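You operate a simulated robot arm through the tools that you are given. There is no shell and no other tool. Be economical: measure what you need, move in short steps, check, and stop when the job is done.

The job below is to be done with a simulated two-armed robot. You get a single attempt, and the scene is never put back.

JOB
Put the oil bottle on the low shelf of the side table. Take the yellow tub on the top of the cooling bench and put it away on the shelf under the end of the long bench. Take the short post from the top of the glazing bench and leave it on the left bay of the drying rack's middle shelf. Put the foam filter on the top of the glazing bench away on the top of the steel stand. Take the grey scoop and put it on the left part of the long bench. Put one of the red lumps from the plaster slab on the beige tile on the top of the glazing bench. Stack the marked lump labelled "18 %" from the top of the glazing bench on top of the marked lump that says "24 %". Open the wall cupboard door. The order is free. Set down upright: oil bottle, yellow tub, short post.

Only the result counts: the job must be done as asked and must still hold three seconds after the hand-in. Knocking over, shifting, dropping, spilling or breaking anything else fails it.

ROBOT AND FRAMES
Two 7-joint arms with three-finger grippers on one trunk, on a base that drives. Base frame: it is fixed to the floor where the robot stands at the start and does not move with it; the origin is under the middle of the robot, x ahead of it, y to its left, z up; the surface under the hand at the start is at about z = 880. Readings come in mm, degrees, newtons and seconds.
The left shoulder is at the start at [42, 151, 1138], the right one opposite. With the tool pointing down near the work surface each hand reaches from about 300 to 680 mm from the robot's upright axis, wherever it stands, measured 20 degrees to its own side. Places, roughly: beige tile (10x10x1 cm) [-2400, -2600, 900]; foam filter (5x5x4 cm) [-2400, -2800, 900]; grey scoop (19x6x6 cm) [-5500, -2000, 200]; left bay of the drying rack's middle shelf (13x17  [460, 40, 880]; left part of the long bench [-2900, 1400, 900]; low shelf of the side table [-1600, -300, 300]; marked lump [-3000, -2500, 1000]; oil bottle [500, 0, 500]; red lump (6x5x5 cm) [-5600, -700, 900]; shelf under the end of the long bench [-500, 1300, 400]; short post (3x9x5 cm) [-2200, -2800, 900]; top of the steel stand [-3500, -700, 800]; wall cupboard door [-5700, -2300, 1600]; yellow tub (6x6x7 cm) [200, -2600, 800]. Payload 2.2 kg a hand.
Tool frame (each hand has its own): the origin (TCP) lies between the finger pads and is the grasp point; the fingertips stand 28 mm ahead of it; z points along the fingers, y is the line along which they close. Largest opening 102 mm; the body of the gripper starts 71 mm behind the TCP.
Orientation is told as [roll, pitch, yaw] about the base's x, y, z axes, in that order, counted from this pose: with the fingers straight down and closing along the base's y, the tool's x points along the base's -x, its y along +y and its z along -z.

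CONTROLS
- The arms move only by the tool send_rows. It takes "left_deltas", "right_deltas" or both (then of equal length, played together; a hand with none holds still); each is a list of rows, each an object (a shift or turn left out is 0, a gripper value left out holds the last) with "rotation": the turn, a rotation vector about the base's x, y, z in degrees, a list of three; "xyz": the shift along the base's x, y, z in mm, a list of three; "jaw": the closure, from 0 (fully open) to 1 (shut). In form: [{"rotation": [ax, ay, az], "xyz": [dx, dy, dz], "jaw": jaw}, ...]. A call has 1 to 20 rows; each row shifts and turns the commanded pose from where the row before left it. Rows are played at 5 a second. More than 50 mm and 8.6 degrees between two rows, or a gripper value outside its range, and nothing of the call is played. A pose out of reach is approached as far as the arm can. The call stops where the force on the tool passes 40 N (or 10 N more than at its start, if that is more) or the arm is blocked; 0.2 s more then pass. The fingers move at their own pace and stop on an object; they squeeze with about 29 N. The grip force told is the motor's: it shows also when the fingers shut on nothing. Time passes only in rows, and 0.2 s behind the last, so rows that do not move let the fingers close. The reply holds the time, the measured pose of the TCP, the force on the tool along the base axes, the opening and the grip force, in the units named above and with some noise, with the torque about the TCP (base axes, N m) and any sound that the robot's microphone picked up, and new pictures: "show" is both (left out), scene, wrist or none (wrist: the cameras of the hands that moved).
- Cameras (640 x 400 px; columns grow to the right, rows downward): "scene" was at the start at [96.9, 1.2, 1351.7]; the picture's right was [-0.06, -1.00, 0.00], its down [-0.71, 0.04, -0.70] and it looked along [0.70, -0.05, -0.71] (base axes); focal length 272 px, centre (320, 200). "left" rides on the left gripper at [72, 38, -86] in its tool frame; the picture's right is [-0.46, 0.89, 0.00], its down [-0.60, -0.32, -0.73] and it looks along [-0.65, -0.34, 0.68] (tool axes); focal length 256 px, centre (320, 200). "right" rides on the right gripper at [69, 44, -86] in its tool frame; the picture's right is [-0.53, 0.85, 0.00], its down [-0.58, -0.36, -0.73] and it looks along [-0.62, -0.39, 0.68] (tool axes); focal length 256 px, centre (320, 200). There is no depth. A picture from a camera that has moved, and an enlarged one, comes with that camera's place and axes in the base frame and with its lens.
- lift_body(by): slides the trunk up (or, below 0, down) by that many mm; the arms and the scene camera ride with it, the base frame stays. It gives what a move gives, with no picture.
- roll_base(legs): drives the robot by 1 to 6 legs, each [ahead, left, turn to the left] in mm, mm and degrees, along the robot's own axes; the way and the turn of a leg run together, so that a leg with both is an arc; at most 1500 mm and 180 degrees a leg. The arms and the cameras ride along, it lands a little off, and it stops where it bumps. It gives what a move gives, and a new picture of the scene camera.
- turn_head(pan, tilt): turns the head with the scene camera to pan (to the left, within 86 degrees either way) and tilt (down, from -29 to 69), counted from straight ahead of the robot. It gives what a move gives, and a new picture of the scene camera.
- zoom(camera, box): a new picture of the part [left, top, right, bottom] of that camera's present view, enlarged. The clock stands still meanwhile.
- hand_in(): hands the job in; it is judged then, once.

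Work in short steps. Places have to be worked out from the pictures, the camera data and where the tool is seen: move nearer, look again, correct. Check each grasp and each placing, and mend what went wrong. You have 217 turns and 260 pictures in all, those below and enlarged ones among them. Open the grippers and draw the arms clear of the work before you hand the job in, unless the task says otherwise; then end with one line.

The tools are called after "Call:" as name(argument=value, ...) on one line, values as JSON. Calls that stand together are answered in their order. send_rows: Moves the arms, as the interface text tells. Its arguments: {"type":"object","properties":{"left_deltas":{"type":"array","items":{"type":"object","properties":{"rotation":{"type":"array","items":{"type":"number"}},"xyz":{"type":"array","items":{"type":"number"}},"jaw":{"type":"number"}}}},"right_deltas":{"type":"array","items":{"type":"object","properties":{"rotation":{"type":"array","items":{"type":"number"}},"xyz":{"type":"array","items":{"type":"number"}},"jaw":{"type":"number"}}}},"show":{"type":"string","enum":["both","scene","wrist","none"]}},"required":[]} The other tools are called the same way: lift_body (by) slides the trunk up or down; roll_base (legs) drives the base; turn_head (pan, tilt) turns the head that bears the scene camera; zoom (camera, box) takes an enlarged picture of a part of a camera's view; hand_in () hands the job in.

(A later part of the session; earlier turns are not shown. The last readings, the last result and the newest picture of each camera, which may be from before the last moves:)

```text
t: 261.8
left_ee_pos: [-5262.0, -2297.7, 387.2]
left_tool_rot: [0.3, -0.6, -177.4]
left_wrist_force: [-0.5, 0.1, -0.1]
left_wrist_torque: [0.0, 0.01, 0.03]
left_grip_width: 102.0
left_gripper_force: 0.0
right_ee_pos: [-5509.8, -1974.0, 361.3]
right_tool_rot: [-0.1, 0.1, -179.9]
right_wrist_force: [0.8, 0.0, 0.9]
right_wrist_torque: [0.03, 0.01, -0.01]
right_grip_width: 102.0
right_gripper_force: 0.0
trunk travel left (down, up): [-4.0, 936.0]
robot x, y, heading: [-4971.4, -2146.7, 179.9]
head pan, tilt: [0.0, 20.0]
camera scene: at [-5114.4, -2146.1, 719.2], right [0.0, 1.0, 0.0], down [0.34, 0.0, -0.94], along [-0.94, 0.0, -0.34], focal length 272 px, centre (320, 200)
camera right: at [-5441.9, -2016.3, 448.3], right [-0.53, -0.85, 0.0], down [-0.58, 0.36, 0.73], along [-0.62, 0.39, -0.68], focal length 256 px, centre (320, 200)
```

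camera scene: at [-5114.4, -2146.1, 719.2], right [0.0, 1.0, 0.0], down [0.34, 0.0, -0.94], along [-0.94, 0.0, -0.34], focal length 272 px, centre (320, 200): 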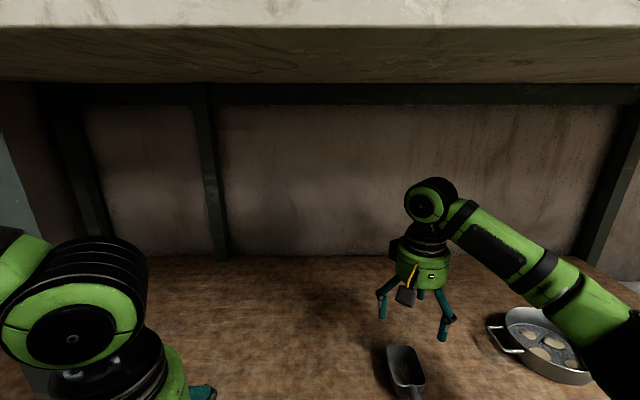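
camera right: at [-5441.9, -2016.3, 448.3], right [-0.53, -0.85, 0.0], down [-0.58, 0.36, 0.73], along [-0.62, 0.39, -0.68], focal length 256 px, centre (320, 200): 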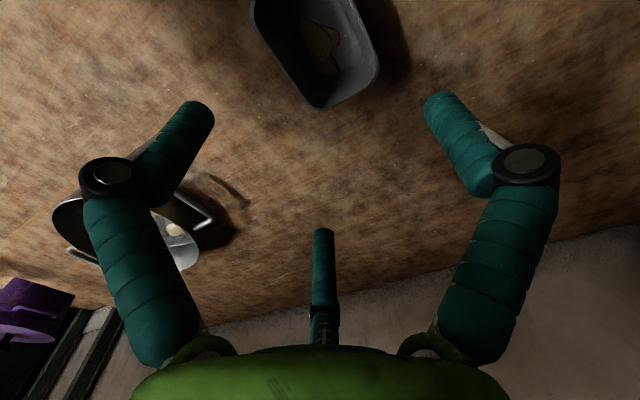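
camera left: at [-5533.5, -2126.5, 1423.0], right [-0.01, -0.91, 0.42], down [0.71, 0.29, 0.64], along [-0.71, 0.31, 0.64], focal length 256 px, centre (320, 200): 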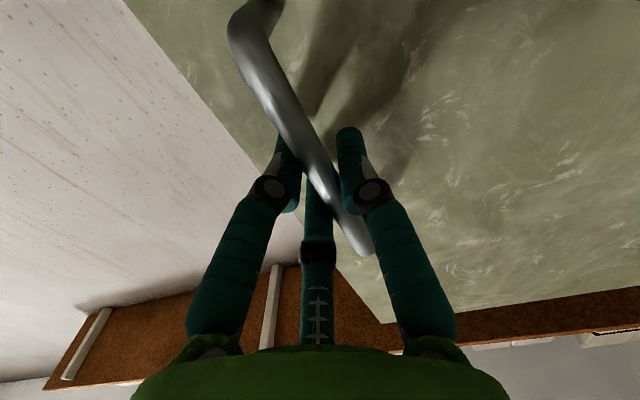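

The bowl spans x≈-5428…-5514, so its centre is -5470. Shift back 40 and descend to z≈262, then close.

Call:
send_rows(right_deltas=[{"xyz": [40, 1, 0]}, {"xyz": [0, 0, -30]}, {}], show="both")

```text
t: 262.6
left_ee_pos: [-5262.9, -2297.9, 386.7]
left_tool_rot: [0.2, -0.7, -177.4]
left_wrist_force: [0.1, 0.4, 0.6]
left_wrist_torque: [0.01, -0.01, 0.01]
left_grip_width: 102.0
left_gripper_force: 0.0
right_ee_pos: [-5469.2, -1970.9, 331.3]
right_tool_rot: [-0.2, 0.1, -180.0]
right_wrist_force: [0.2, 0.0, -0.8]
right_wrist_torque: [0.01, 0.01, 0.0]
right_grip_width: 102.1
right_gripper_force: 0.1
trunk travel left (down, up): [-4.0, 936.0]
robot x, y, heading: [-4974.3, -2147.6, 179.7]
head pan, tilt: [0.0, 20.0]
camera scene: at [-5114.4, -2146.1, 719.2], right [0.0, 1.0, 0.0], down [0.34, 0.0, -0.94], along [-0.94, 0.0, -0.34], focal length 272 px, centre (320, 200)
camera right: at [-5401.1, -2014.2, 418.8], right [-0.53, -0.85, 0.0], down [-0.58, 0.36, 0.73], along [-0.62, 0.39, -0.68], focal length 256 px, centre (320, 200)
```

scene: 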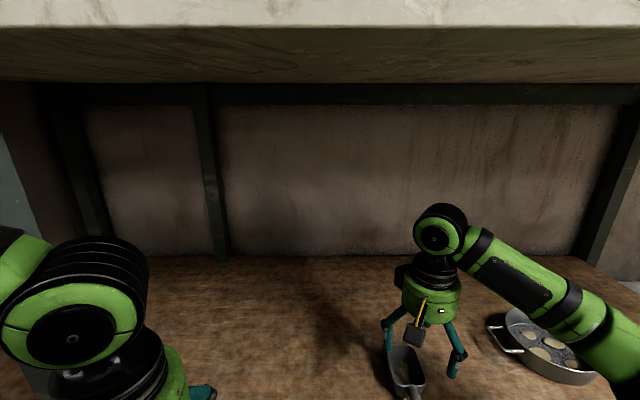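
right: 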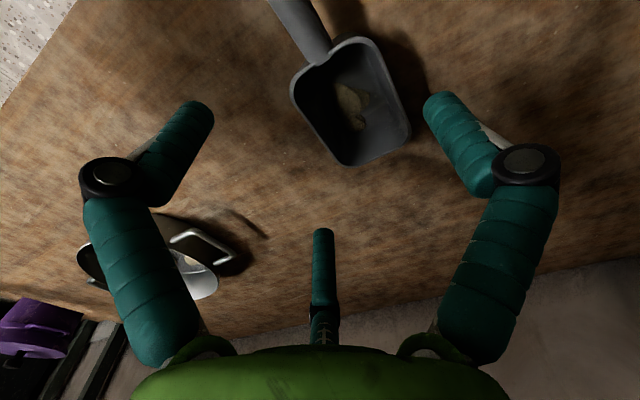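

Bowl centre refined to (-5481,-1990), 64×50 mm. Adjust and descend, then close.

Call:
send_rows(right_deltas=[{"xyz": [-12, -7, -20], "jaw": 0.08}, {"xyz": [0, 0, -25]}, {"xyz": [0, 0, -25]}, {}, {"jaw": 0.5}, {"jaw": 0.7}, {"jaw": 0.7}], show="both")

```text
t: 264.2
left_ee_pos: [-5261.7, -2297.8, 384.7]
left_tool_rot: [0.4, -0.7, -177.3]
left_wrist_force: [0.1, -0.9, -0.2]
left_wrist_torque: [0.0, -0.05, 0.02]
left_grip_width: 102.0
left_gripper_force: 0.1
right_ee_pos: [-5480.5, -1980.1, 264.3]
right_tool_rot: [-0.2, 0.2, -179.9]
right_wrist_force: [-1.0, -5.1, 13.0]
right_wrist_torque: [0.01, -0.04, -0.02]
right_grip_width: 79.0
right_gripper_force: 28.8
trunk travel left (down, up): [-4.0, 936.0]
robot x, y, heading: [-4968.2, -2144.2, 179.8]
head pan, tilt: [0.0, 20.0]
camera scene: at [-5113.4, -2146.6, 719.4], right [0.0, 1.0, 0.0], down [0.34, 0.0, -0.94], along [-0.94, 0.0, -0.34], focal length 272 px, centre (320, 200)
camera right: at [-5411.5, -2023.4, 350.4], right [-0.53, -0.85, 0.0], down [-0.58, 0.36, 0.73], along [-0.62, 0.39, -0.68], focal length 256 px, centre (320, 200)
```

scene: 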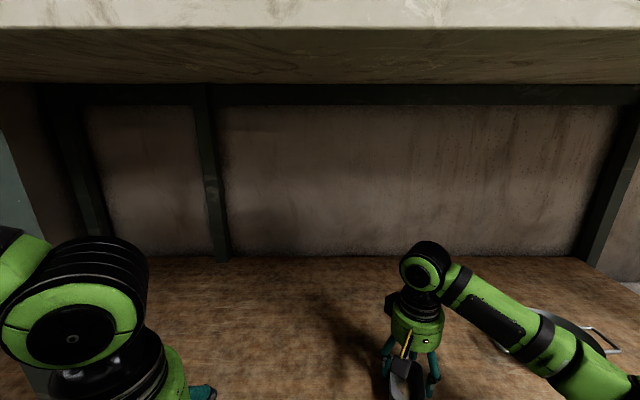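
right: 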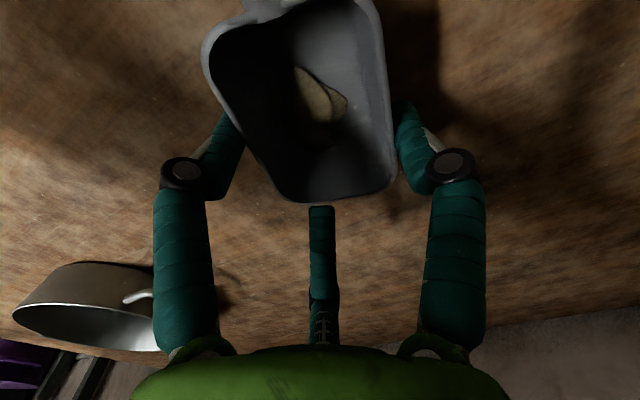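

Gripped (r≈39). Lift 15 mm gently and check the level.

Call:
send_rows(right_deltas=[{"xyz": [0, 0, 6]}, {"xyz": [0, 0, 6]}, {"xyz": [0, 0, 8]}, {}], show="both")

```text
t: 265.2
left_ee_pos: [-5261.7, -2296.6, 386.8]
left_tool_rot: [0.2, -0.6, -177.3]
left_wrist_force: [-0.2, 0.1, 0.2]
left_wrist_torque: [-0.02, -0.03, -0.02]
left_grip_width: 102.2
left_gripper_force: 0.2
right_ee_pos: [-5479.7, -1979.6, 281.7]
right_tool_rot: [-0.2, 0.0, -180.0]
right_wrist_force: [0.0, -0.3, -0.1]
right_wrist_torque: [0.02, 0.01, -0.03]
right_grip_width: 78.8
right_gripper_force: 29.4
trunk travel left (down, up): [-4.0, 936.0]
robot x, y, heading: [-4973.1, -2148.2, 180.1]
head pan, tilt: [0.0, 20.0]
camera scene: at [-5114.4, -2146.1, 719.2], right [0.0, 1.0, 0.0], down [0.34, 0.0, -0.94], along [-0.94, 0.0, -0.34], focal length 272 px, centre (320, 200)
camera right: at [-5412.0, -2022.5, 368.9], right [-0.53, -0.85, 0.0], down [-0.58, 0.36, 0.73], along [-0.62, 0.39, -0.68], focal length 256 px, centre (320, 200)
```

scene: 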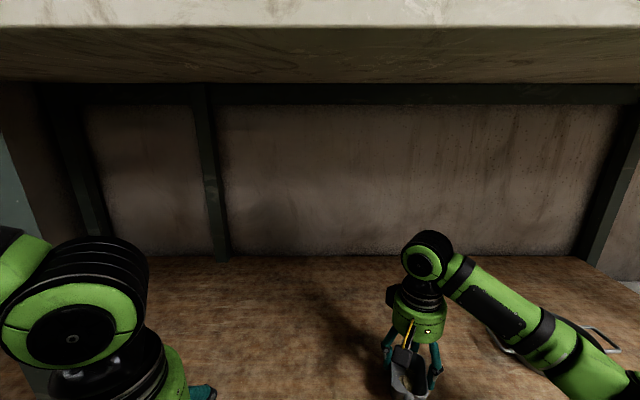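
right: 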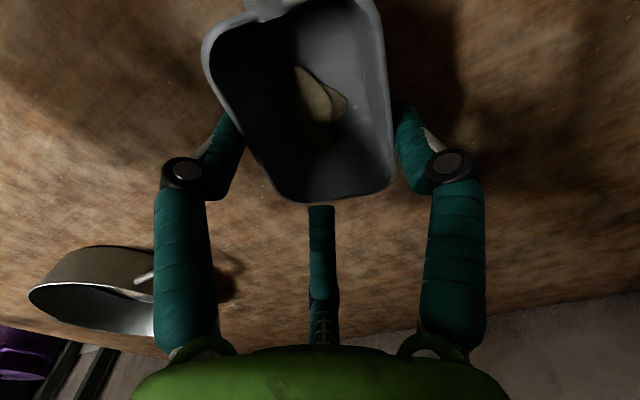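

Scoop is held level. Lift 70 more and back out 420.

Call:
send_rows(right_deltas=[{"xyz": [0, 0, 20]}, {"xyz": [0, 0, 25]}, {"xyz": [0, 0, 25]}, {}], show="none")

Call:
roll_base(legs=[[-200, 0, 0], [-300, 0, 0]])

Call:
lift_body(by=400)

Call:
lift_body(by=270)

```text
t: 266.2
left_ee_pos: [-5261.8, -2296.7, 386.8]
left_tool_rot: [0.3, -0.6, -177.4]
left_wrist_force: [-0.4, 0.0, -0.2]
left_wrist_torque: [-0.03, -0.03, -0.01]
left_grip_width: 101.8
left_gripper_force: 0.0
right_ee_pos: [-5478.9, -1978.7, 351.0]
right_tool_rot: [-0.2, 0.2, -180.0]
right_wrist_force: [-1.1, -0.3, -1.6]
right_wrist_torque: [0.08, 0.03, -0.01]
right_grip_width: 78.6
right_gripper_force: 28.6
trunk travel left (down, up): [-4.0, 936.0]
robot x, y, heading: [-4970.6, -2148.8, 179.8]
head pan, tilt: [0.0, 20.0]
```

```text
t: 269.4
left_ee_pos: [-4763.1, -2298.8, 386.2]
left_tool_rot: [0.2, -0.6, -177.1]
left_wrist_force: [0.6, 0.4, 1.0]
left_wrist_torque: [0.01, 0.01, 0.0]
left_grip_width: 102.1
left_gripper_force: 0.0
right_ee_pos: [-4980.9, -1979.7, 350.9]
right_tool_rot: [-0.2, 0.1, -179.9]
right_wrist_force: [-0.6, 0.4, 0.0]
right_wrist_torque: [0.0, 0.02, 0.03]
right_grip_width: 77.9
right_gripper_force: 28.9
trunk travel left (down, up): [-4.0, 936.0]
robot x, y, heading: [-4476.8, -2144.6, 180.2]
head pan, tilt: [0.0, 20.0]
camera scene: at [-4615.7, -2146.9, 719.2], right [0.0, 1.0, 0.0], down [0.34, 0.0, -0.94], along [-0.94, 0.0, -0.34], focal length 272 px, centre (320, 200)
```

scene: 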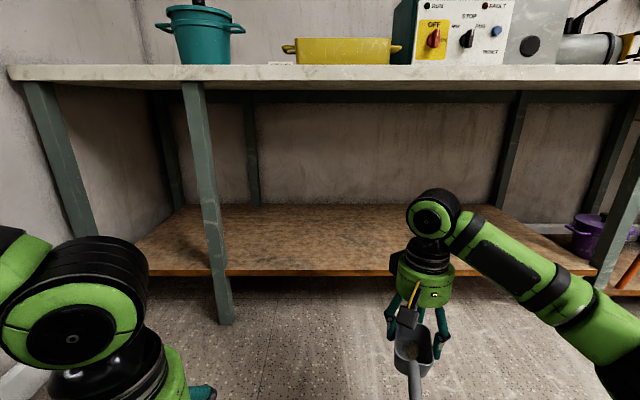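

```text
t: 273.2
left_ee_pos: [-4763.3, -2298.4, 786.4]
left_tool_rot: [0.2, -0.6, -177.2]
left_wrist_force: [-0.6, -0.1, 0.4]
left_wrist_torque: [0.0, -0.01, -0.03]
left_grip_width: 101.8
left_gripper_force: 0.0
right_ee_pos: [-4982.1, -1980.4, 750.5]
right_tool_rot: [-0.2, 0.1, -179.9]
right_wrist_force: [0.4, -1.0, -0.1]
right_wrist_torque: [0.0, 0.06, 0.0]
right_grip_width: 77.4
right_gripper_force: 28.9
trunk travel left (down, up): [-404.0, 536.0]
robot x, y, heading: [-4472.3, -2147.4, 179.8]
head pan, tilt: [0.0, 20.0]
```

```text
t: 276.0
left_ee_pos: [-4762.9, -2297.8, 1057.1]
left_tool_rot: [0.3, -0.6, -177.1]
left_wrist_force: [-0.4, -0.4, 0.6]
left_wrist_torque: [0.02, 0.01, -0.04]
left_grip_width: 102.1
left_gripper_force: 0.1
right_ee_pos: [-4981.7, -1978.6, 1020.7]
right_tool_rot: [-0.1, 0.0, -179.9]
right_wrist_force: [1.0, 0.0, -0.3]
right_wrist_torque: [-0.01, 0.02, -0.03]
right_grip_width: 77.2
right_gripper_force: 29.1
trunk travel left (down, up): [-674.0, 266.0]
robot x, y, heading: [-4473.2, -2148.1, 180.0]
head pan, tilt: [0.0, 20.0]
```

Grip width creeps slowly (79→77). Check the scoop in the wrist view, then drive north to the red lumps.

Call:
zoom(camera="right", box=[0, 0, 640, 400])

Call:
roll_base(legs=[[0, -1250, 0]])

Call:
turn_head(pan=5, tilt=25)

```text
1.00 times, centred on (320, 200) of right (not enlarged: the box is as wide or as high as the picture)
camera zoom: at [-4913.7, -2023.5, 1108.2], right [-0.53, -0.85, 0.0], down [-0.58, 0.36, 0.73], along [-0.62, 0.39, -0.68], focal length 256 px, centre (320, 200)
```

zoom: 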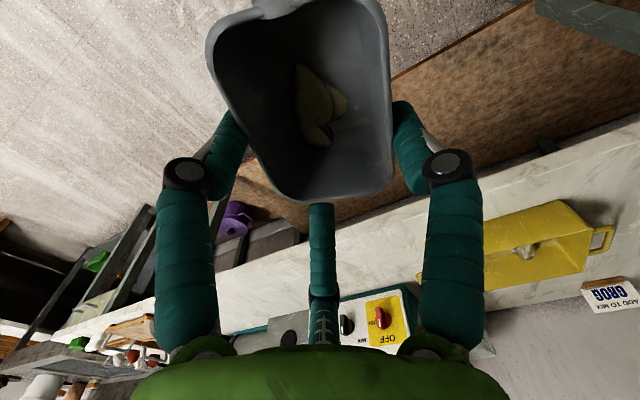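

```text
t: 282.4
left_ee_pos: [-4753.5, -1034.1, 1055.4]
left_tool_rot: [0.3, -0.5, -178.1]
left_wrist_force: [-0.2, 0.4, -0.4]
left_wrist_torque: [0.02, 0.01, 0.0]
left_grip_width: 102.1
left_gripper_force: 0.0
right_ee_pos: [-4967.2, -712.2, 1021.1]
right_tool_rot: [-0.3, 0.1, 179.2]
right_wrist_force: [-0.1, 0.9, -0.4]
right_wrist_torque: [0.0, -0.01, 0.06]
right_grip_width: 76.5
right_gripper_force: 29.1
trunk travel left (down, up): [-674.0, 266.0]
robot x, y, heading: [-4462.6, -888.2, 179.6]
head pan, tilt: [0.0, 20.0]
camera scene: at [-4604.5, -884.5, 1389.2], right [0.02, 1.0, 0.0], down [0.34, -0.01, -0.94], along [-0.94, 0.02, -0.34], focal length 272 px, centre (320, 200)
```

scene: 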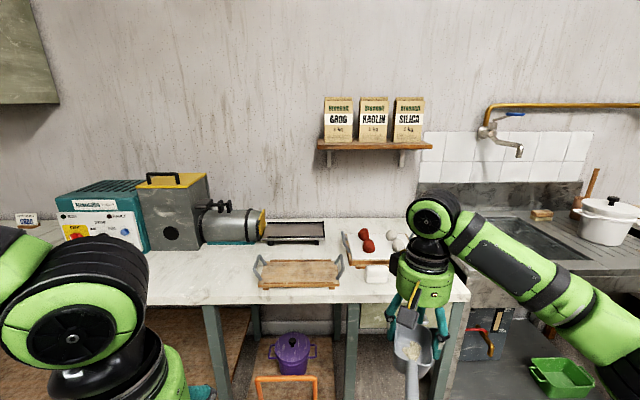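

```text
t: 283.0
left_ee_pos: [-4754.9, -1032.8, 1055.4]
left_tool_rot: [0.2, -0.6, -178.1]
left_wrist_force: [0.3, 1.0, -0.2]
left_wrist_torque: [0.02, 0.01, -0.03]
left_grip_width: 101.9
left_gripper_force: 0.1
right_ee_pos: [-4968.2, -711.4, 1022.2]
right_tool_rot: [-0.2, 0.1, 179.2]
right_wrist_force: [0.9, -0.3, -0.9]
right_wrist_torque: [-0.01, 0.05, 0.03]
right_grip_width: 76.3
right_gripper_force: 28.9
trunk travel left (down, up): [-674.0, 266.0]
robot x, y, heading: [-4462.9, -886.5, 179.1]
head pan, tilt: [5.0, 25.0]
camera scene: at [-4603.3, -892.0, 1381.1], right [-0.07, 1.0, 0.0], down [0.42, 0.03, -0.91], along [-0.9, -0.06, -0.42], focal length 272 px, centre (320, 200)
```

scene: 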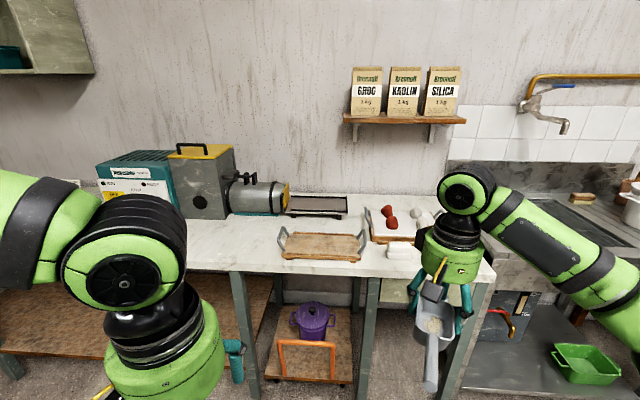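

Zoom on the slab with the red lumps.

Call:
zoom(camera="scene", box=[340, 180, 468, 260])

```text
5.00 times, centred on (404, 220) of scene
camera zoom: at [-4603.3, -892.0, 1381.1], right [-0.07, 1.0, 0.0], down [0.42, 0.03, -0.91], along [-0.9, -0.06, -0.42], focal length 1359 px, centre (-100, 100)
```

zoom: 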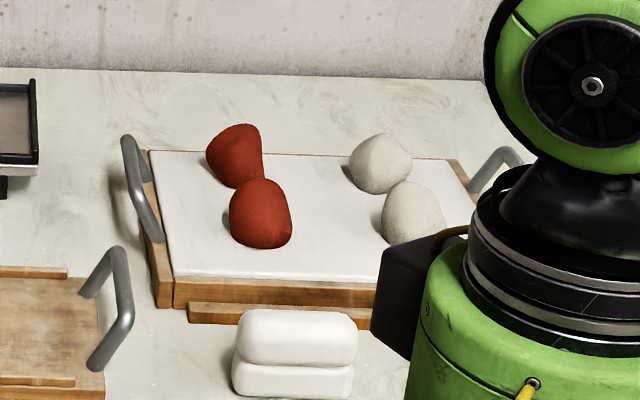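

Near red lump ≈(-5519,-683). Position the robot so the left hand reaches it; retract the right hand a bit first.

Call:
send_rows(right_deltas=[{"xyz": [20, 0, 5]}, {"xyz": [25, 0, 5]}, {"xyz": [25, 0, 5]}, {"xyz": [25, 0, 5]}, {"xyz": [15, 0, 0]}], show="none")

Call:
roll_base(legs=[[0, -350, 1], [430, 0, 0]])

Call:
turn_head(pan=10, tilt=45)

```text
t: 284.2
left_ee_pos: [-4753.9, -1032.8, 1055.2]
left_tool_rot: [0.3, -0.7, -178.1]
left_wrist_force: [0.1, -0.1, -0.1]
left_wrist_torque: [0.0, 0.04, 0.0]
left_grip_width: 102.2
left_gripper_force: 0.1
right_ee_pos: [-4857.2, -711.5, 1040.8]
right_tool_rot: [-0.2, 0.1, 179.3]
right_wrist_force: [0.2, -0.1, -1.7]
right_wrist_torque: [0.02, 0.02, 0.0]
right_grip_width: 76.3
right_gripper_force: 29.3
trunk travel left (down, up): [-674.0, 266.0]
robot x, y, heading: [-4463.1, -883.8, 179.3]
head pan, tilt: [5.0, 25.0]
```

```text
t: 288.7
left_ee_pos: [-5175.1, -693.7, 1056.0]
left_tool_rot: [0.3, -0.6, -176.8]
left_wrist_force: [0.5, 0.5, 0.5]
left_wrist_torque: [0.02, 0.02, -0.03]
left_grip_width: 102.3
left_gripper_force: 0.1
right_ee_pos: [-5285.3, -374.9, 1041.7]
right_tool_rot: [-0.3, 0.0, -179.5]
right_wrist_force: [0.8, -1.5, -0.7]
right_wrist_torque: [-0.01, 0.02, 0.0]
right_grip_width: 75.8
right_gripper_force: 28.9
trunk travel left (down, up): [-674.0, 266.0]
robot x, y, heading: [-4887.0, -538.3, -179.9]
head pan, tilt: [5.0, 25.0]
camera scene: at [-5027.2, -549.4, 1381.2], right [-0.09, 1.0, 0.0], down [0.42, 0.04, -0.91], along [-0.9, -0.08, -0.42], focal length 272 px, centre (320, 200)
```

scene: 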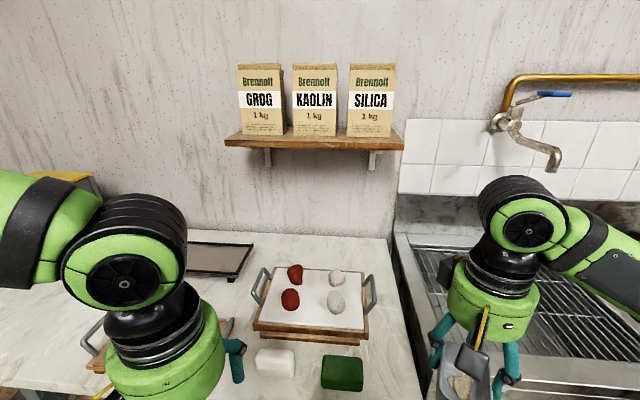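

```text
t: 289.5
left_ee_pos: [-5176.3, -693.7, 1056.7]
left_tool_rot: [0.3, -0.5, -176.8]
left_wrist_force: [-0.3, 0.8, 0.2]
left_wrist_torque: [-0.03, -0.03, -0.01]
left_grip_width: 102.2
left_gripper_force: 0.0
right_ee_pos: [-5286.9, -375.7, 1040.9]
right_tool_rot: [-0.2, 0.1, -179.6]
right_wrist_force: [0.8, -1.1, -1.2]
right_wrist_torque: [-0.01, 0.02, -0.04]
right_grip_width: 76.0
right_gripper_force: 29.1
trunk travel left (down, up): [-674.0, 266.0]
robot x, y, heading: [-4886.4, -538.1, -179.5]
head pan, tilt: [10.0, 45.0]
camera scene: at [-5016.3, -555.3, 1350.6], right [-0.18, 0.98, 0.0], down [0.7, 0.13, -0.71], along [-0.7, -0.13, -0.71], focal length 272 px, centre (320, 200)
```

scene: 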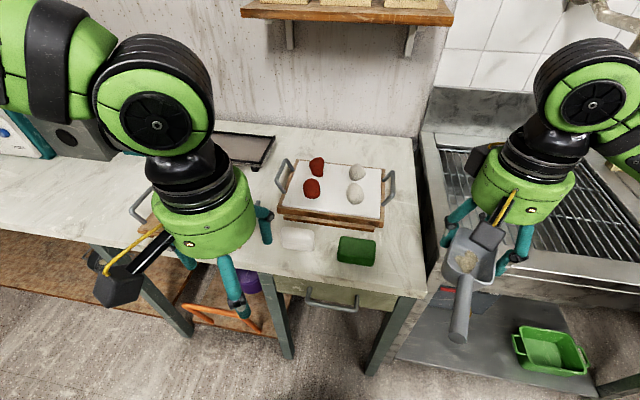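

Call:
zoom(camera="scene", box=[272, 145, 400, 225])

Call:
zoom(camera="left", box=[0, 0, 640, 400])

```text
5.00 times, centred on (336, 185) of scene
camera zoom: at [-5016.3, -555.3, 1350.6], right [-0.18, 0.98, 0.0], down [0.7, 0.13, -0.71], along [-0.7, -0.13, -0.71], focal length 1359 px, centre (240, 275)
```

zoom: 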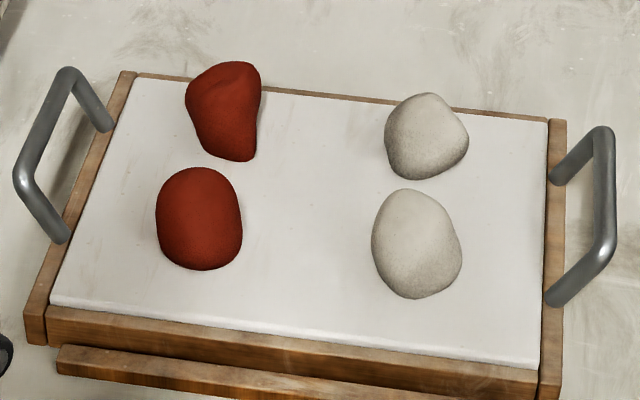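

```text
1.00 times, centred on (320, 200) of left (not enlarged: the box is as wide or as high as the picture)
camera zoom: at [-5100.7, -727.0, 1142.8], right [-0.41, -0.91, 0.01], down [-0.61, 0.29, 0.74], along [-0.67, 0.3, -0.68], focal length 256 px, centre (320, 200)
```

zoom: 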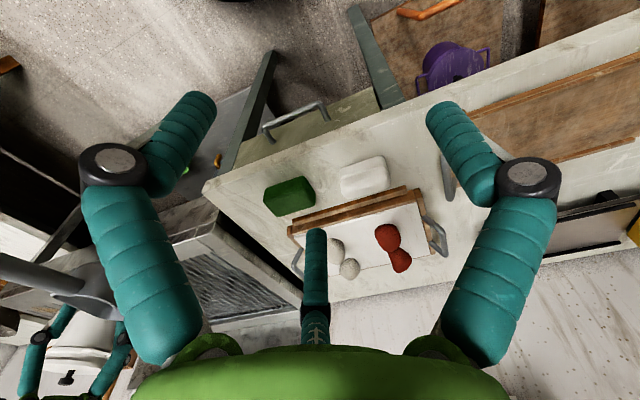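

Near red lump: (-5549,-677), centre z≈848, slab top ≈823. Drive 70 ahead and bring the left hand above it.

Call:
roll_base(legs=[[70, 0, 0]])

Call:
send_rows(left_deltas=[{"xyz": [-38, 2, 0], "jaw": 0.15}, {"xyz": [-38, 2, 0]}, {"xyz": [-38, 2, 0]}, {"xyz": [-38, 2, -15]}, {"xyz": [-38, 2, -20]}, {"xyz": [-38, 2, -20]}, {"xyz": [-38, 2, -20]}, {"xyz": [-37, 4, -20]}, {}], show="both")

```text
t: 290.5
left_ee_pos: [-5243.1, -694.0, 1055.2]
left_tool_rot: [0.3, -0.7, -176.8]
left_wrist_force: [0.8, -0.4, -1.7]
left_wrist_torque: [0.03, -0.02, 0.0]
left_grip_width: 101.8
left_gripper_force: 0.1
right_ee_pos: [-5354.6, -375.1, 1041.4]
right_tool_rot: [-0.1, 0.0, -179.4]
right_wrist_force: [-0.6, 0.7, -0.7]
right_wrist_torque: [0.01, 0.04, 0.02]
right_grip_width: 75.8
right_gripper_force: 29.3
trunk travel left (down, up): [-674.0, 266.0]
robot x, y, heading: [-4957.8, -541.2, -179.6]
head pan, tilt: [10.0, 45.0]
camera scene: at [-5083.5, -555.9, 1350.8], right [-0.18, 0.98, 0.0], down [0.69, 0.13, -0.71], along [-0.7, -0.13, -0.71], focal length 272 px, centre (320, 200)
```

scene: 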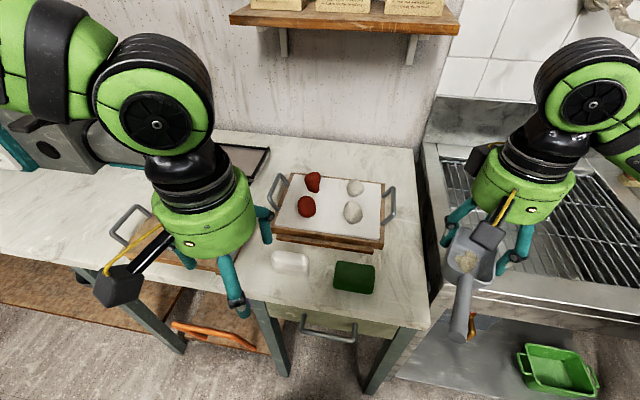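

```text
t: 292.5
left_ee_pos: [-5490.8, -730.2, 970.3]
left_tool_rot: [0.4, -0.7, -176.8]
left_wrist_force: [0.5, 0.4, -0.2]
left_wrist_torque: [-0.01, -0.03, -0.02]
left_grip_width: 86.7
left_gripper_force: 0.1
left hand out of reach, approached as far as the arm can: row 6, 7, 8
right_ee_pos: [-5356.6, -374.7, 1041.2]
right_tool_rot: [-0.2, 0.0, -179.4]
right_wrist_force: [0.4, -0.6, -0.9]
right_wrist_torque: [0.03, 0.08, -0.01]
right_grip_width: 76.0
right_gripper_force: 29.1
trunk travel left (down, up): [-674.0, 266.0]
robot x, y, heading: [-4956.0, -540.1, -179.7]
head pan, tilt: [10.0, 45.0]
camera scene: at [-5085.0, -555.6, 1350.6], right [-0.18, 0.98, 0.0], down [0.7, 0.13, -0.71], along [-0.7, -0.13, -0.71], focal length 272 px, centre (320, 200)
camera left: at [-5415.9, -762.4, 1058.0], right [-0.41, -0.91, 0.01], down [-0.61, 0.29, 0.74], along [-0.67, 0.3, -0.68], focal length 256 px, centre (320, 200)
```

scene: 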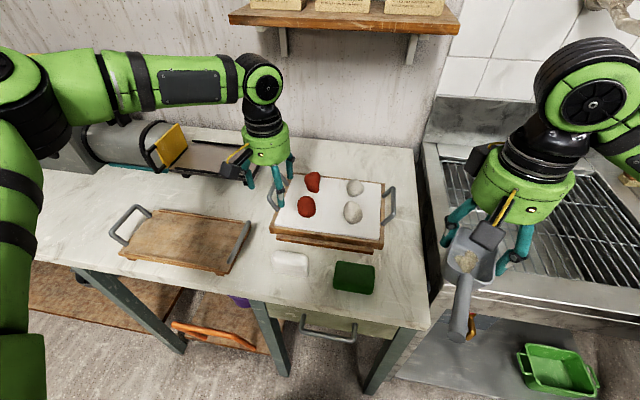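
left: 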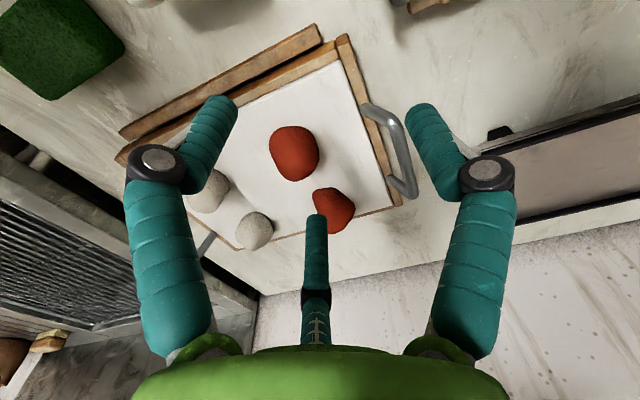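

The left arm ran out of reach in this posture; targets further to its left work better. Strafe right 100 and continue.

Call:
roll_base(legs=[[0, -100, 0]])

Call:
send_rows(left_deltas=[{"xyz": [0, -10, 0]}, {"xyz": [-15, -15, 0]}, {"xyz": [-15, -15, 0]}, {}], show="both")

```text
t: 293.7
left_ee_pos: [-5490.8, -631.2, 970.9]
left_tool_rot: [0.2, -0.7, -176.7]
left_wrist_force: [0.3, -0.1, 0.7]
left_wrist_torque: [0.02, 0.02, -0.02]
left_grip_width: 87.0
left_gripper_force: 0.1
right_ee_pos: [-5356.5, -277.1, 1040.9]
right_tool_rot: [-0.2, 0.1, -179.4]
right_wrist_force: [0.3, 0.3, -1.2]
right_wrist_torque: [0.04, 0.04, 0.0]
right_grip_width: 75.2
right_gripper_force: 28.8
trunk travel left (down, up): [-674.0, 266.0]
robot x, y, heading: [-4957.1, -441.6, -179.8]
head pan, tilt: [10.0, 45.0]
camera scene: at [-5086.2, -457.6, 1350.5], right [-0.18, 0.98, 0.0], down [0.7, 0.13, -0.71], along [-0.7, -0.13, -0.71], focal length 272 px, centre (320, 200)
```

scene: 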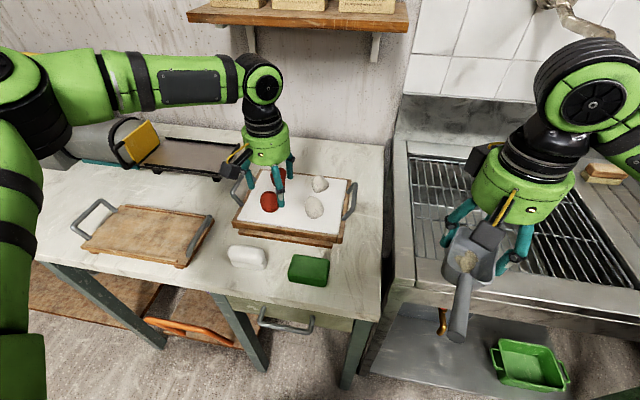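

```text
t: 294.7
left_ee_pos: [-5519.2, -672.1, 971.4]
left_tool_rot: [0.2, -0.8, -176.7]
left_wrist_force: [-1.2, 0.2, 0.9]
left_wrist_torque: [0.03, 0.04, 0.02]
left_grip_width: 86.8
left_gripper_force: 0.1
right_ee_pos: [-5355.0, -275.9, 1041.1]
right_tool_rot: [-0.2, 0.2, -179.5]
right_wrist_force: [-0.1, -0.4, -0.8]
right_wrist_torque: [0.01, 0.04, -0.01]
right_grip_width: 69.5
right_gripper_force: 29.3
trunk travel left (down, up): [-674.0, 266.0]
robot x, y, heading: [-4956.1, -440.3, -179.7]
head pan, tilt: [10.0, 45.0]
camera scene: at [-5085.8, -456.7, 1350.6], right [-0.18, 0.98, 0.0], down [0.7, 0.13, -0.71], along [-0.7, -0.13, -0.71], focal length 272 px, centre (320, 200)
camera left: at [-5444.0, -704.8, 1058.0], right [-0.41, -0.91, 0.01], down [-0.61, 0.29, 0.74], along [-0.67, 0.3, -0.68], focal length 256 px, centre (320, 200)
```

scene: 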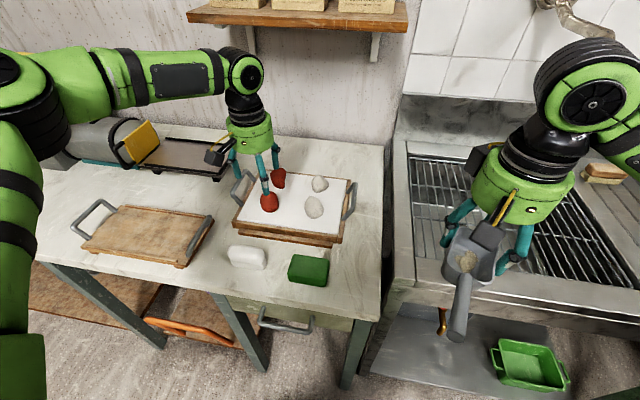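
left: 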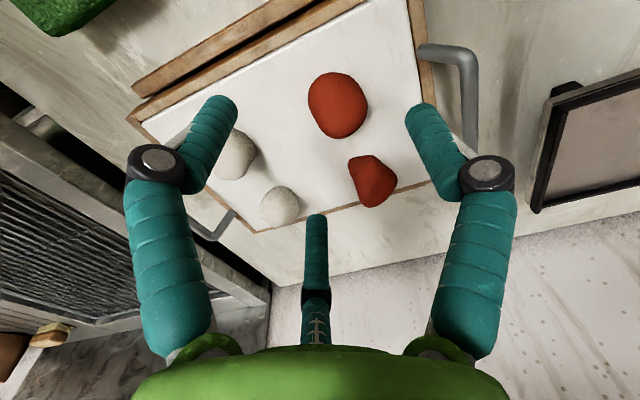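

The right grip suddenly narrowed (75→69.5): the scoop is slipping. Check the right wrist view (clock stands still).

Call:
zoom(camera="right", box=[0, 0, 640, 400])

Call:
zoom(camera="scene", box=[400, 180, 592, 300])

```text
1.00 times, centred on (320, 200) of right (not enlarged: the box is as wide or as high as the picture)
camera zoom: at [-5287.6, -318.9, 1127.9], right [-0.53, -0.85, 0.0], down [-0.58, 0.36, 0.73], along [-0.62, 0.39, -0.68], focal length 256 px, centre (320, 200)
```

zoom: 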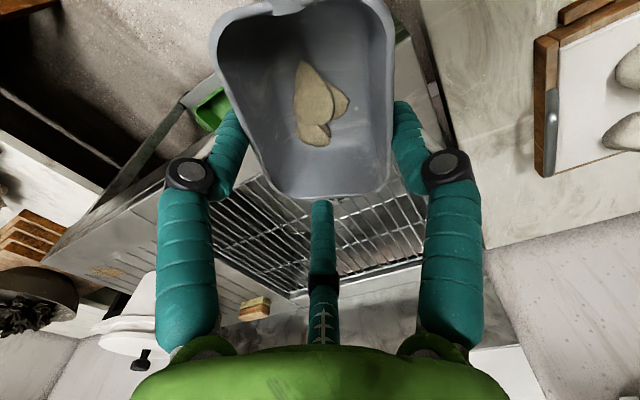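

```text
3.33 times, centred on (496, 240) of scene
camera zoom: at [-5085.8, -456.7, 1350.6], right [-0.18, 0.98, 0.0], down [0.7, 0.13, -0.71], along [-0.7, -0.13, -0.71], focal length 906 px, centre (-267, 67)
```

zoom: 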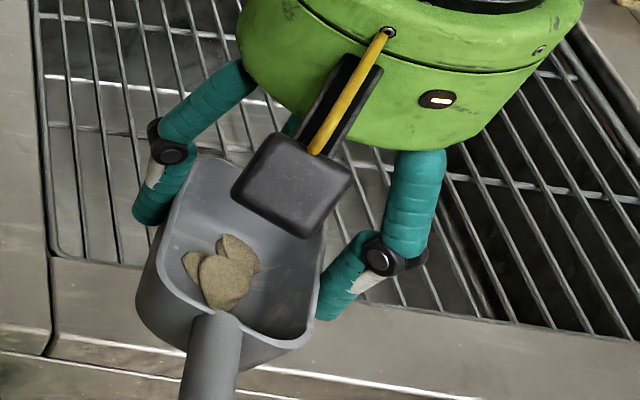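

Still held but sliding off at its rear corners. I'll set it down at once on the flat sink rack below and regrip by the handle. Move forward 90 and lower partway.

Call:
send_rows(right_deltas=[{"xyz": [-25, 0, -10]}, {"xyz": [-30, 0, -20]}, {"xyz": [-30, 0, -25]}, {"xyz": [-5, 0, -30]}, {"xyz": [0, 0, -30]}], show="both")

```text
t: 295.9
left_ee_pos: [-5519.1, -670.4, 971.2]
left_tool_rot: [0.2, -0.8, -176.7]
left_wrist_force: [0.0, 0.9, 0.5]
left_wrist_torque: [-0.02, 0.04, 0.02]
left_grip_width: 86.8
left_gripper_force: 0.1
right_ee_pos: [-5446.2, -276.1, 924.7]
right_tool_rot: [0.0, 0.2, -179.4]
right_wrist_force: [-0.1, -0.3, -0.2]
right_wrist_torque: [0.01, 0.01, -0.03]
right_grip_width: 69.1
right_gripper_force: 29.0
trunk travel left (down, up): [-674.0, 266.0]
robot x, y, heading: [-4957.2, -442.1, -179.5]
head pan, tilt: [10.0, 45.0]
camera scene: at [-5086.5, -456.1, 1350.5], right [-0.18, 0.98, 0.0], down [0.7, 0.13, -0.71], along [-0.7, -0.13, -0.71], focal length 272 px, centre (320, 200)
camera right: at [-5378.4, -318.6, 1012.4], right [-0.53, -0.85, 0.0], down [-0.58, 0.36, 0.73], along [-0.62, 0.39, -0.68], focal length 256 px, centre (320, 200)
```

scene: 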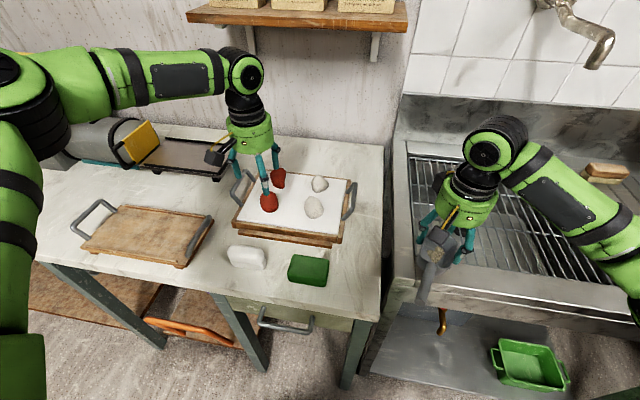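
right: 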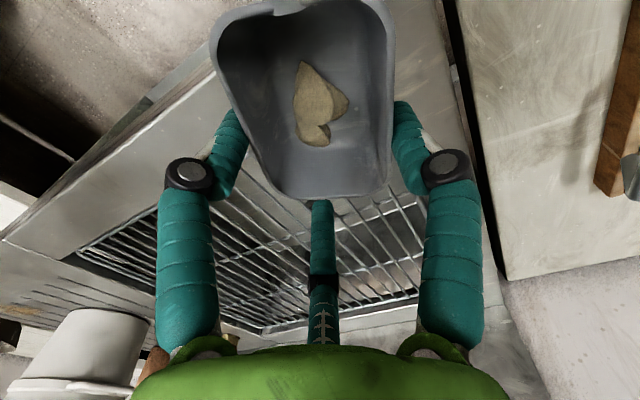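

The bowl is over the solid front rim of the sink (x≈-5372…-5493). Lower gently until contact.

Call:
send_rows(right_deltas=[{"xyz": [4, 0, -8]}, {"xyz": [0, 0, -7]}, {"xyz": [0, 0, -5]}, {}], show="none")

Call:
zoom(camera="scene", box=[370, 200, 498, 280])

```text
t: 296.9
left_ee_pos: [-5519.5, -671.0, 970.5]
left_tool_rot: [0.2, -0.7, -176.7]
left_wrist_force: [-0.7, -0.4, 0.5]
left_wrist_torque: [0.01, -0.02, 0.01]
left_grip_width: 86.8
left_gripper_force: 0.0
right_ee_pos: [-5442.5, -276.9, 904.4]
right_tool_rot: [-0.1, 0.1, -179.4]
right_wrist_force: [0.2, -0.4, -0.8]
right_wrist_torque: [0.02, 0.02, -0.01]
right_grip_width: 69.2
right_gripper_force: 29.2
trunk travel left (down, up): [-674.0, 266.0]
robot x, y, heading: [-4959.7, -442.8, -179.6]
head pan, tilt: [10.0, 45.0]
```

```text
5.00 times, centred on (434, 240) of scene
camera zoom: at [-5086.2, -456.4, 1350.5], right [-0.18, 0.98, 0.0], down [0.7, 0.13, -0.71], along [-0.7, -0.13, -0.71], focal length 1359 px, centre (-250, 0)
```

zoom: 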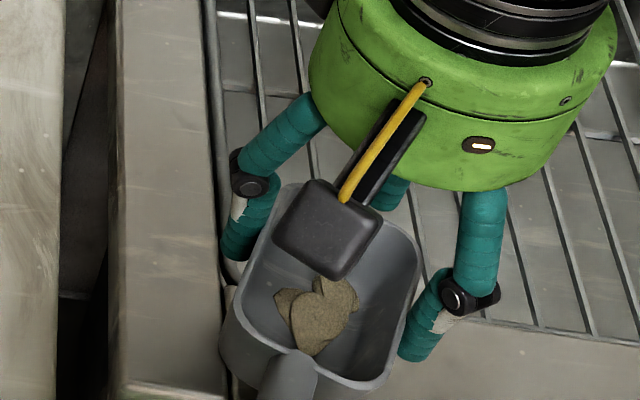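

Call:
send_rows(right_deltas=[{"xyz": [0, 0, -6]}, {"xyz": [0, 0, -6]}, {"xyz": [0, 0, -4]}, {}], show="none")

```text
t: 297.9
left_ee_pos: [-5519.4, -671.2, 970.5]
left_tool_rot: [0.1, -0.7, -176.7]
left_wrist_force: [0.6, 0.0, -0.9]
left_wrist_torque: [0.0, 0.0, 0.02]
left_grip_width: 86.6
left_gripper_force: 0.1
right_ee_pos: [-5441.7, -275.6, 889.3]
right_tool_rot: [-0.2, 0.0, -179.4]
right_wrist_force: [-0.7, 0.7, -0.2]
right_wrist_torque: [0.01, 0.03, -0.01]
right_grip_width: 69.4
right_gripper_force: 29.7
trunk travel left (down, up): [-674.0, 266.0]
robot x, y, heading: [-4953.9, -443.8, -179.6]
head pan, tilt: [10.0, 45.0]
```

Call:
send_rows(right_deltas=[{"xyz": [0, 0, -6]}, {"xyz": [0, 0, -5]}, {"xyz": [0, 0, -4]}, {}], show="wrist")

```text
t: 298.9
left_ee_pos: [-5517.9, -673.7, 971.7]
left_tool_rot: [0.1, -0.7, -176.7]
left_wrist_force: [0.1, -0.2, 0.8]
left_wrist_torque: [-0.01, -0.04, 0.03]
left_grip_width: 87.0
left_gripper_force: 0.1
right_ee_pos: [-5441.1, -278.8, 876.2]
right_tool_rot: [-0.1, -0.2, -179.3]
right_wrist_force: [-4.9, -5.3, 21.2]
right_wrist_torque: [-0.2, -0.37, -0.03]
right_grip_width: 68.9
right_gripper_force: 29.0
trunk travel left (down, up): [-674.0, 266.0]
robot x, y, heading: [-4956.9, -446.1, -179.5]
head pan, tilt: [10.0, 45.0]
camera right: at [-5372.6, -320.9, 963.2], right [-0.52, -0.85, 0.0], down [-0.58, 0.36, 0.73], along [-0.62, 0.39, -0.68], focal length 256 px, centre (320, 200)
```

right: 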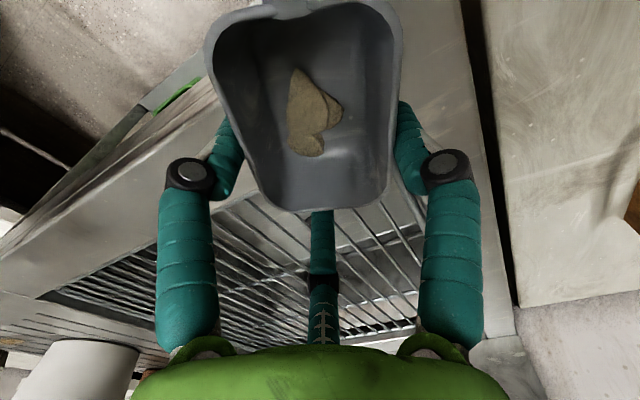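

Contact (21 N), the scoop rests on the rim. Release and rise.

Call:
send_rows(right_deltas=[{"xyz": [0, 0, 1]}, {"jaw": 0.2}, {"jaw": 0}, {"jaw": 0}, {"xyz": [0, 0, 20]}, {"xyz": [0, 0, 40]}, {"xyz": [0, 0, 40]}], show="both")

```text
t: 300.5
left_ee_pos: [-5518.9, -672.1, 971.9]
left_tool_rot: [0.1, -0.7, -176.7]
left_wrist_force: [0.5, 1.0, 0.5]
left_wrist_torque: [-0.01, 0.02, 0.01]
left_grip_width: 86.8
left_gripper_force: 0.2
right_ee_pos: [-5441.3, -275.1, 975.9]
right_tool_rot: [-0.2, 0.1, -179.5]
right_wrist_force: [0.1, -0.6, -0.1]
right_wrist_torque: [0.01, -0.02, -0.01]
right_grip_width: 102.1
right_gripper_force: 0.1
trunk travel left (down, up): [-674.0, 266.0]
robot x, y, heading: [-4956.9, -444.9, -179.4]
head pan, tilt: [10.0, 45.0]
camera scene: at [-5085.5, -456.7, 1350.5], right [-0.18, 0.98, 0.0], down [0.7, 0.13, -0.71], along [-0.7, -0.13, -0.71], focal length 272 px, centre (320, 200)
camera right: at [-5373.0, -318.2, 1063.4], right [-0.52, -0.85, 0.0], down [-0.58, 0.36, 0.73], along [-0.62, 0.39, -0.68], focal length 256 px, centre (320, 200)
```

scene: 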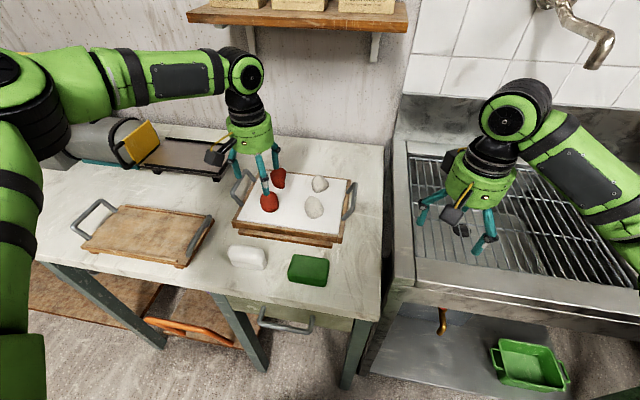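
right: 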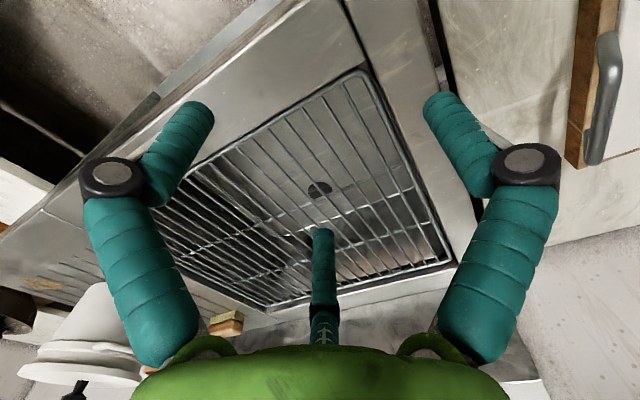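

The scoop is not on the rim. Search for it.

Call:
zoom(camera="scene", box=[370, 190, 530, 290])

Call:
turn_head(pan=-25, tilt=60)

```text
4.00 times, centred on (450, 240) of scene
camera zoom: at [-5085.5, -456.7, 1350.5], right [-0.18, 0.98, 0.0], down [0.7, 0.13, -0.71], along [-0.7, -0.13, -0.71], focal length 1087 px, centre (-200, 40)
```

zoom: 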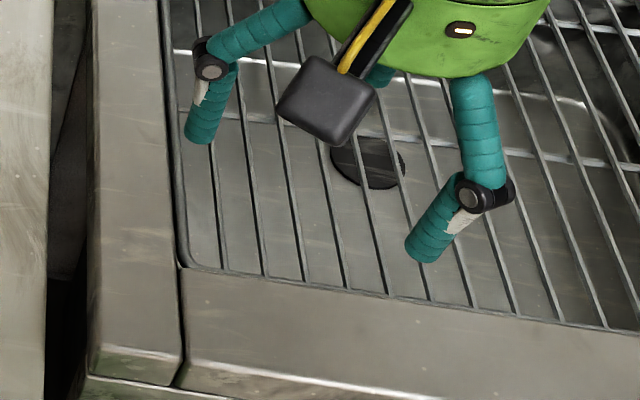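

```text
t: 301.5
left_ee_pos: [-5520.3, -671.1, 971.7]
left_tool_rot: [0.2, -0.8, -176.7]
left_wrist_force: [-0.3, -0.3, 0.3]
left_wrist_torque: [0.01, -0.01, -0.06]
left_grip_width: 86.5
left_gripper_force: 0.0
right_ee_pos: [-5442.5, -275.5, 976.0]
right_tool_rot: [-0.2, 0.1, -179.4]
right_wrist_force: [0.0, 0.2, 0.4]
right_wrist_torque: [0.04, 0.0, -0.02]
right_grip_width: 102.0
right_gripper_force: 0.1
trunk travel left (down, up): [-674.0, 266.0]
robot x, y, heading: [-4959.7, -441.0, -179.9]
head pan, tilt: [-25.0, 60.0]
camera scene: at [-5066.8, -414.2, 1331.1], right [0.42, 0.91, 0.0], down [0.79, -0.36, -0.5], along [-0.46, 0.21, -0.87], focal length 272 px, centre (320, 200)
```

scene: 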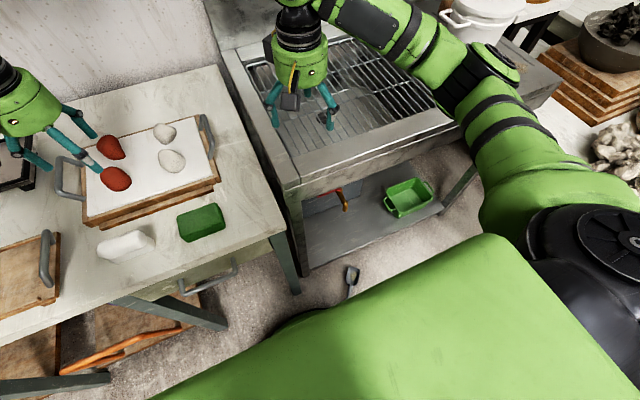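

The scoop fell to the floor in front of the sink. Zoom to see its state.

Call:
zoom(camera="scene", box=[280, 240, 440, 340])

```text
4.00 times, centred on (360, 290) of scene
camera zoom: at [-5066.8, -414.2, 1331.1], right [0.42, 0.91, 0.0], down [0.79, -0.36, -0.5], along [-0.46, 0.21, -0.87], focal length 1087 px, centre (160, -160)
```

zoom: 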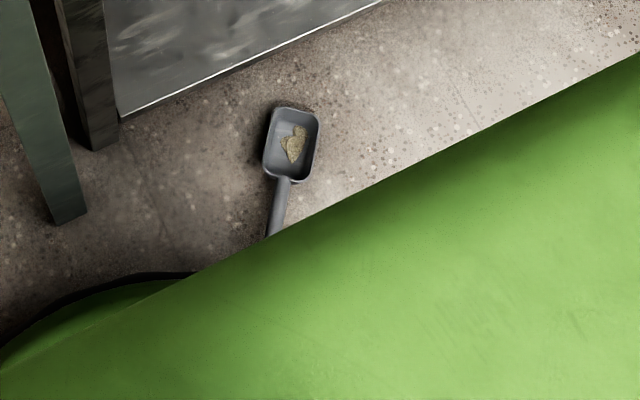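

The scoop stands upright on the floor with its contents still inside. First finish the lump with the left hand: move over (-5547,-674) and descend.

Call:
send_rows(left_deltas=[{"xyz": [-15, -2, -5]}, {"xyz": [-13, -1, -20]}, {"xyz": [0, 0, -30]}, {"xyz": [0, 0, -25]}, {}], show="wrist")

```text
t: 302.7
left_ee_pos: [-5509.1, -693.2, 902.5]
left_tool_rot: [0.2, -0.7, -176.7]
left_wrist_force: [-0.1, -0.6, -0.2]
left_wrist_torque: [0.04, -0.01, 0.01]
left_grip_width: 86.5
left_gripper_force: 0.1
left hand out of reach, approached as far as the arm can: row 1, 2, 3, 4
right_ee_pos: [-5442.0, -275.6, 975.4]
right_tool_rot: [-0.2, 0.1, -179.5]
right_wrist_force: [0.0, 0.0, 0.3]
right_wrist_torque: [-0.02, 0.02, 0.0]
right_grip_width: 101.9
right_gripper_force: 0.2
trunk travel left (down, up): [-674.0, 266.0]
robot x, y, heading: [-4960.5, -445.5, -179.7]
head pan, tilt: [-25.0, 60.0]
camera left: at [-5434.0, -726.5, 989.2], right [-0.41, -0.91, 0.01], down [-0.61, 0.29, 0.74], along [-0.67, 0.3, -0.68], focal length 256 px, centre (320, 200)
```

left: 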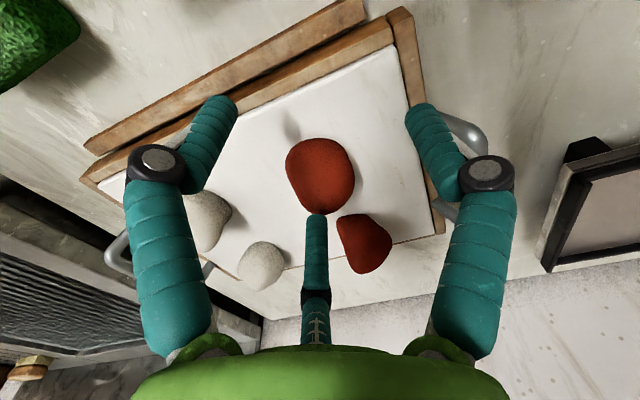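

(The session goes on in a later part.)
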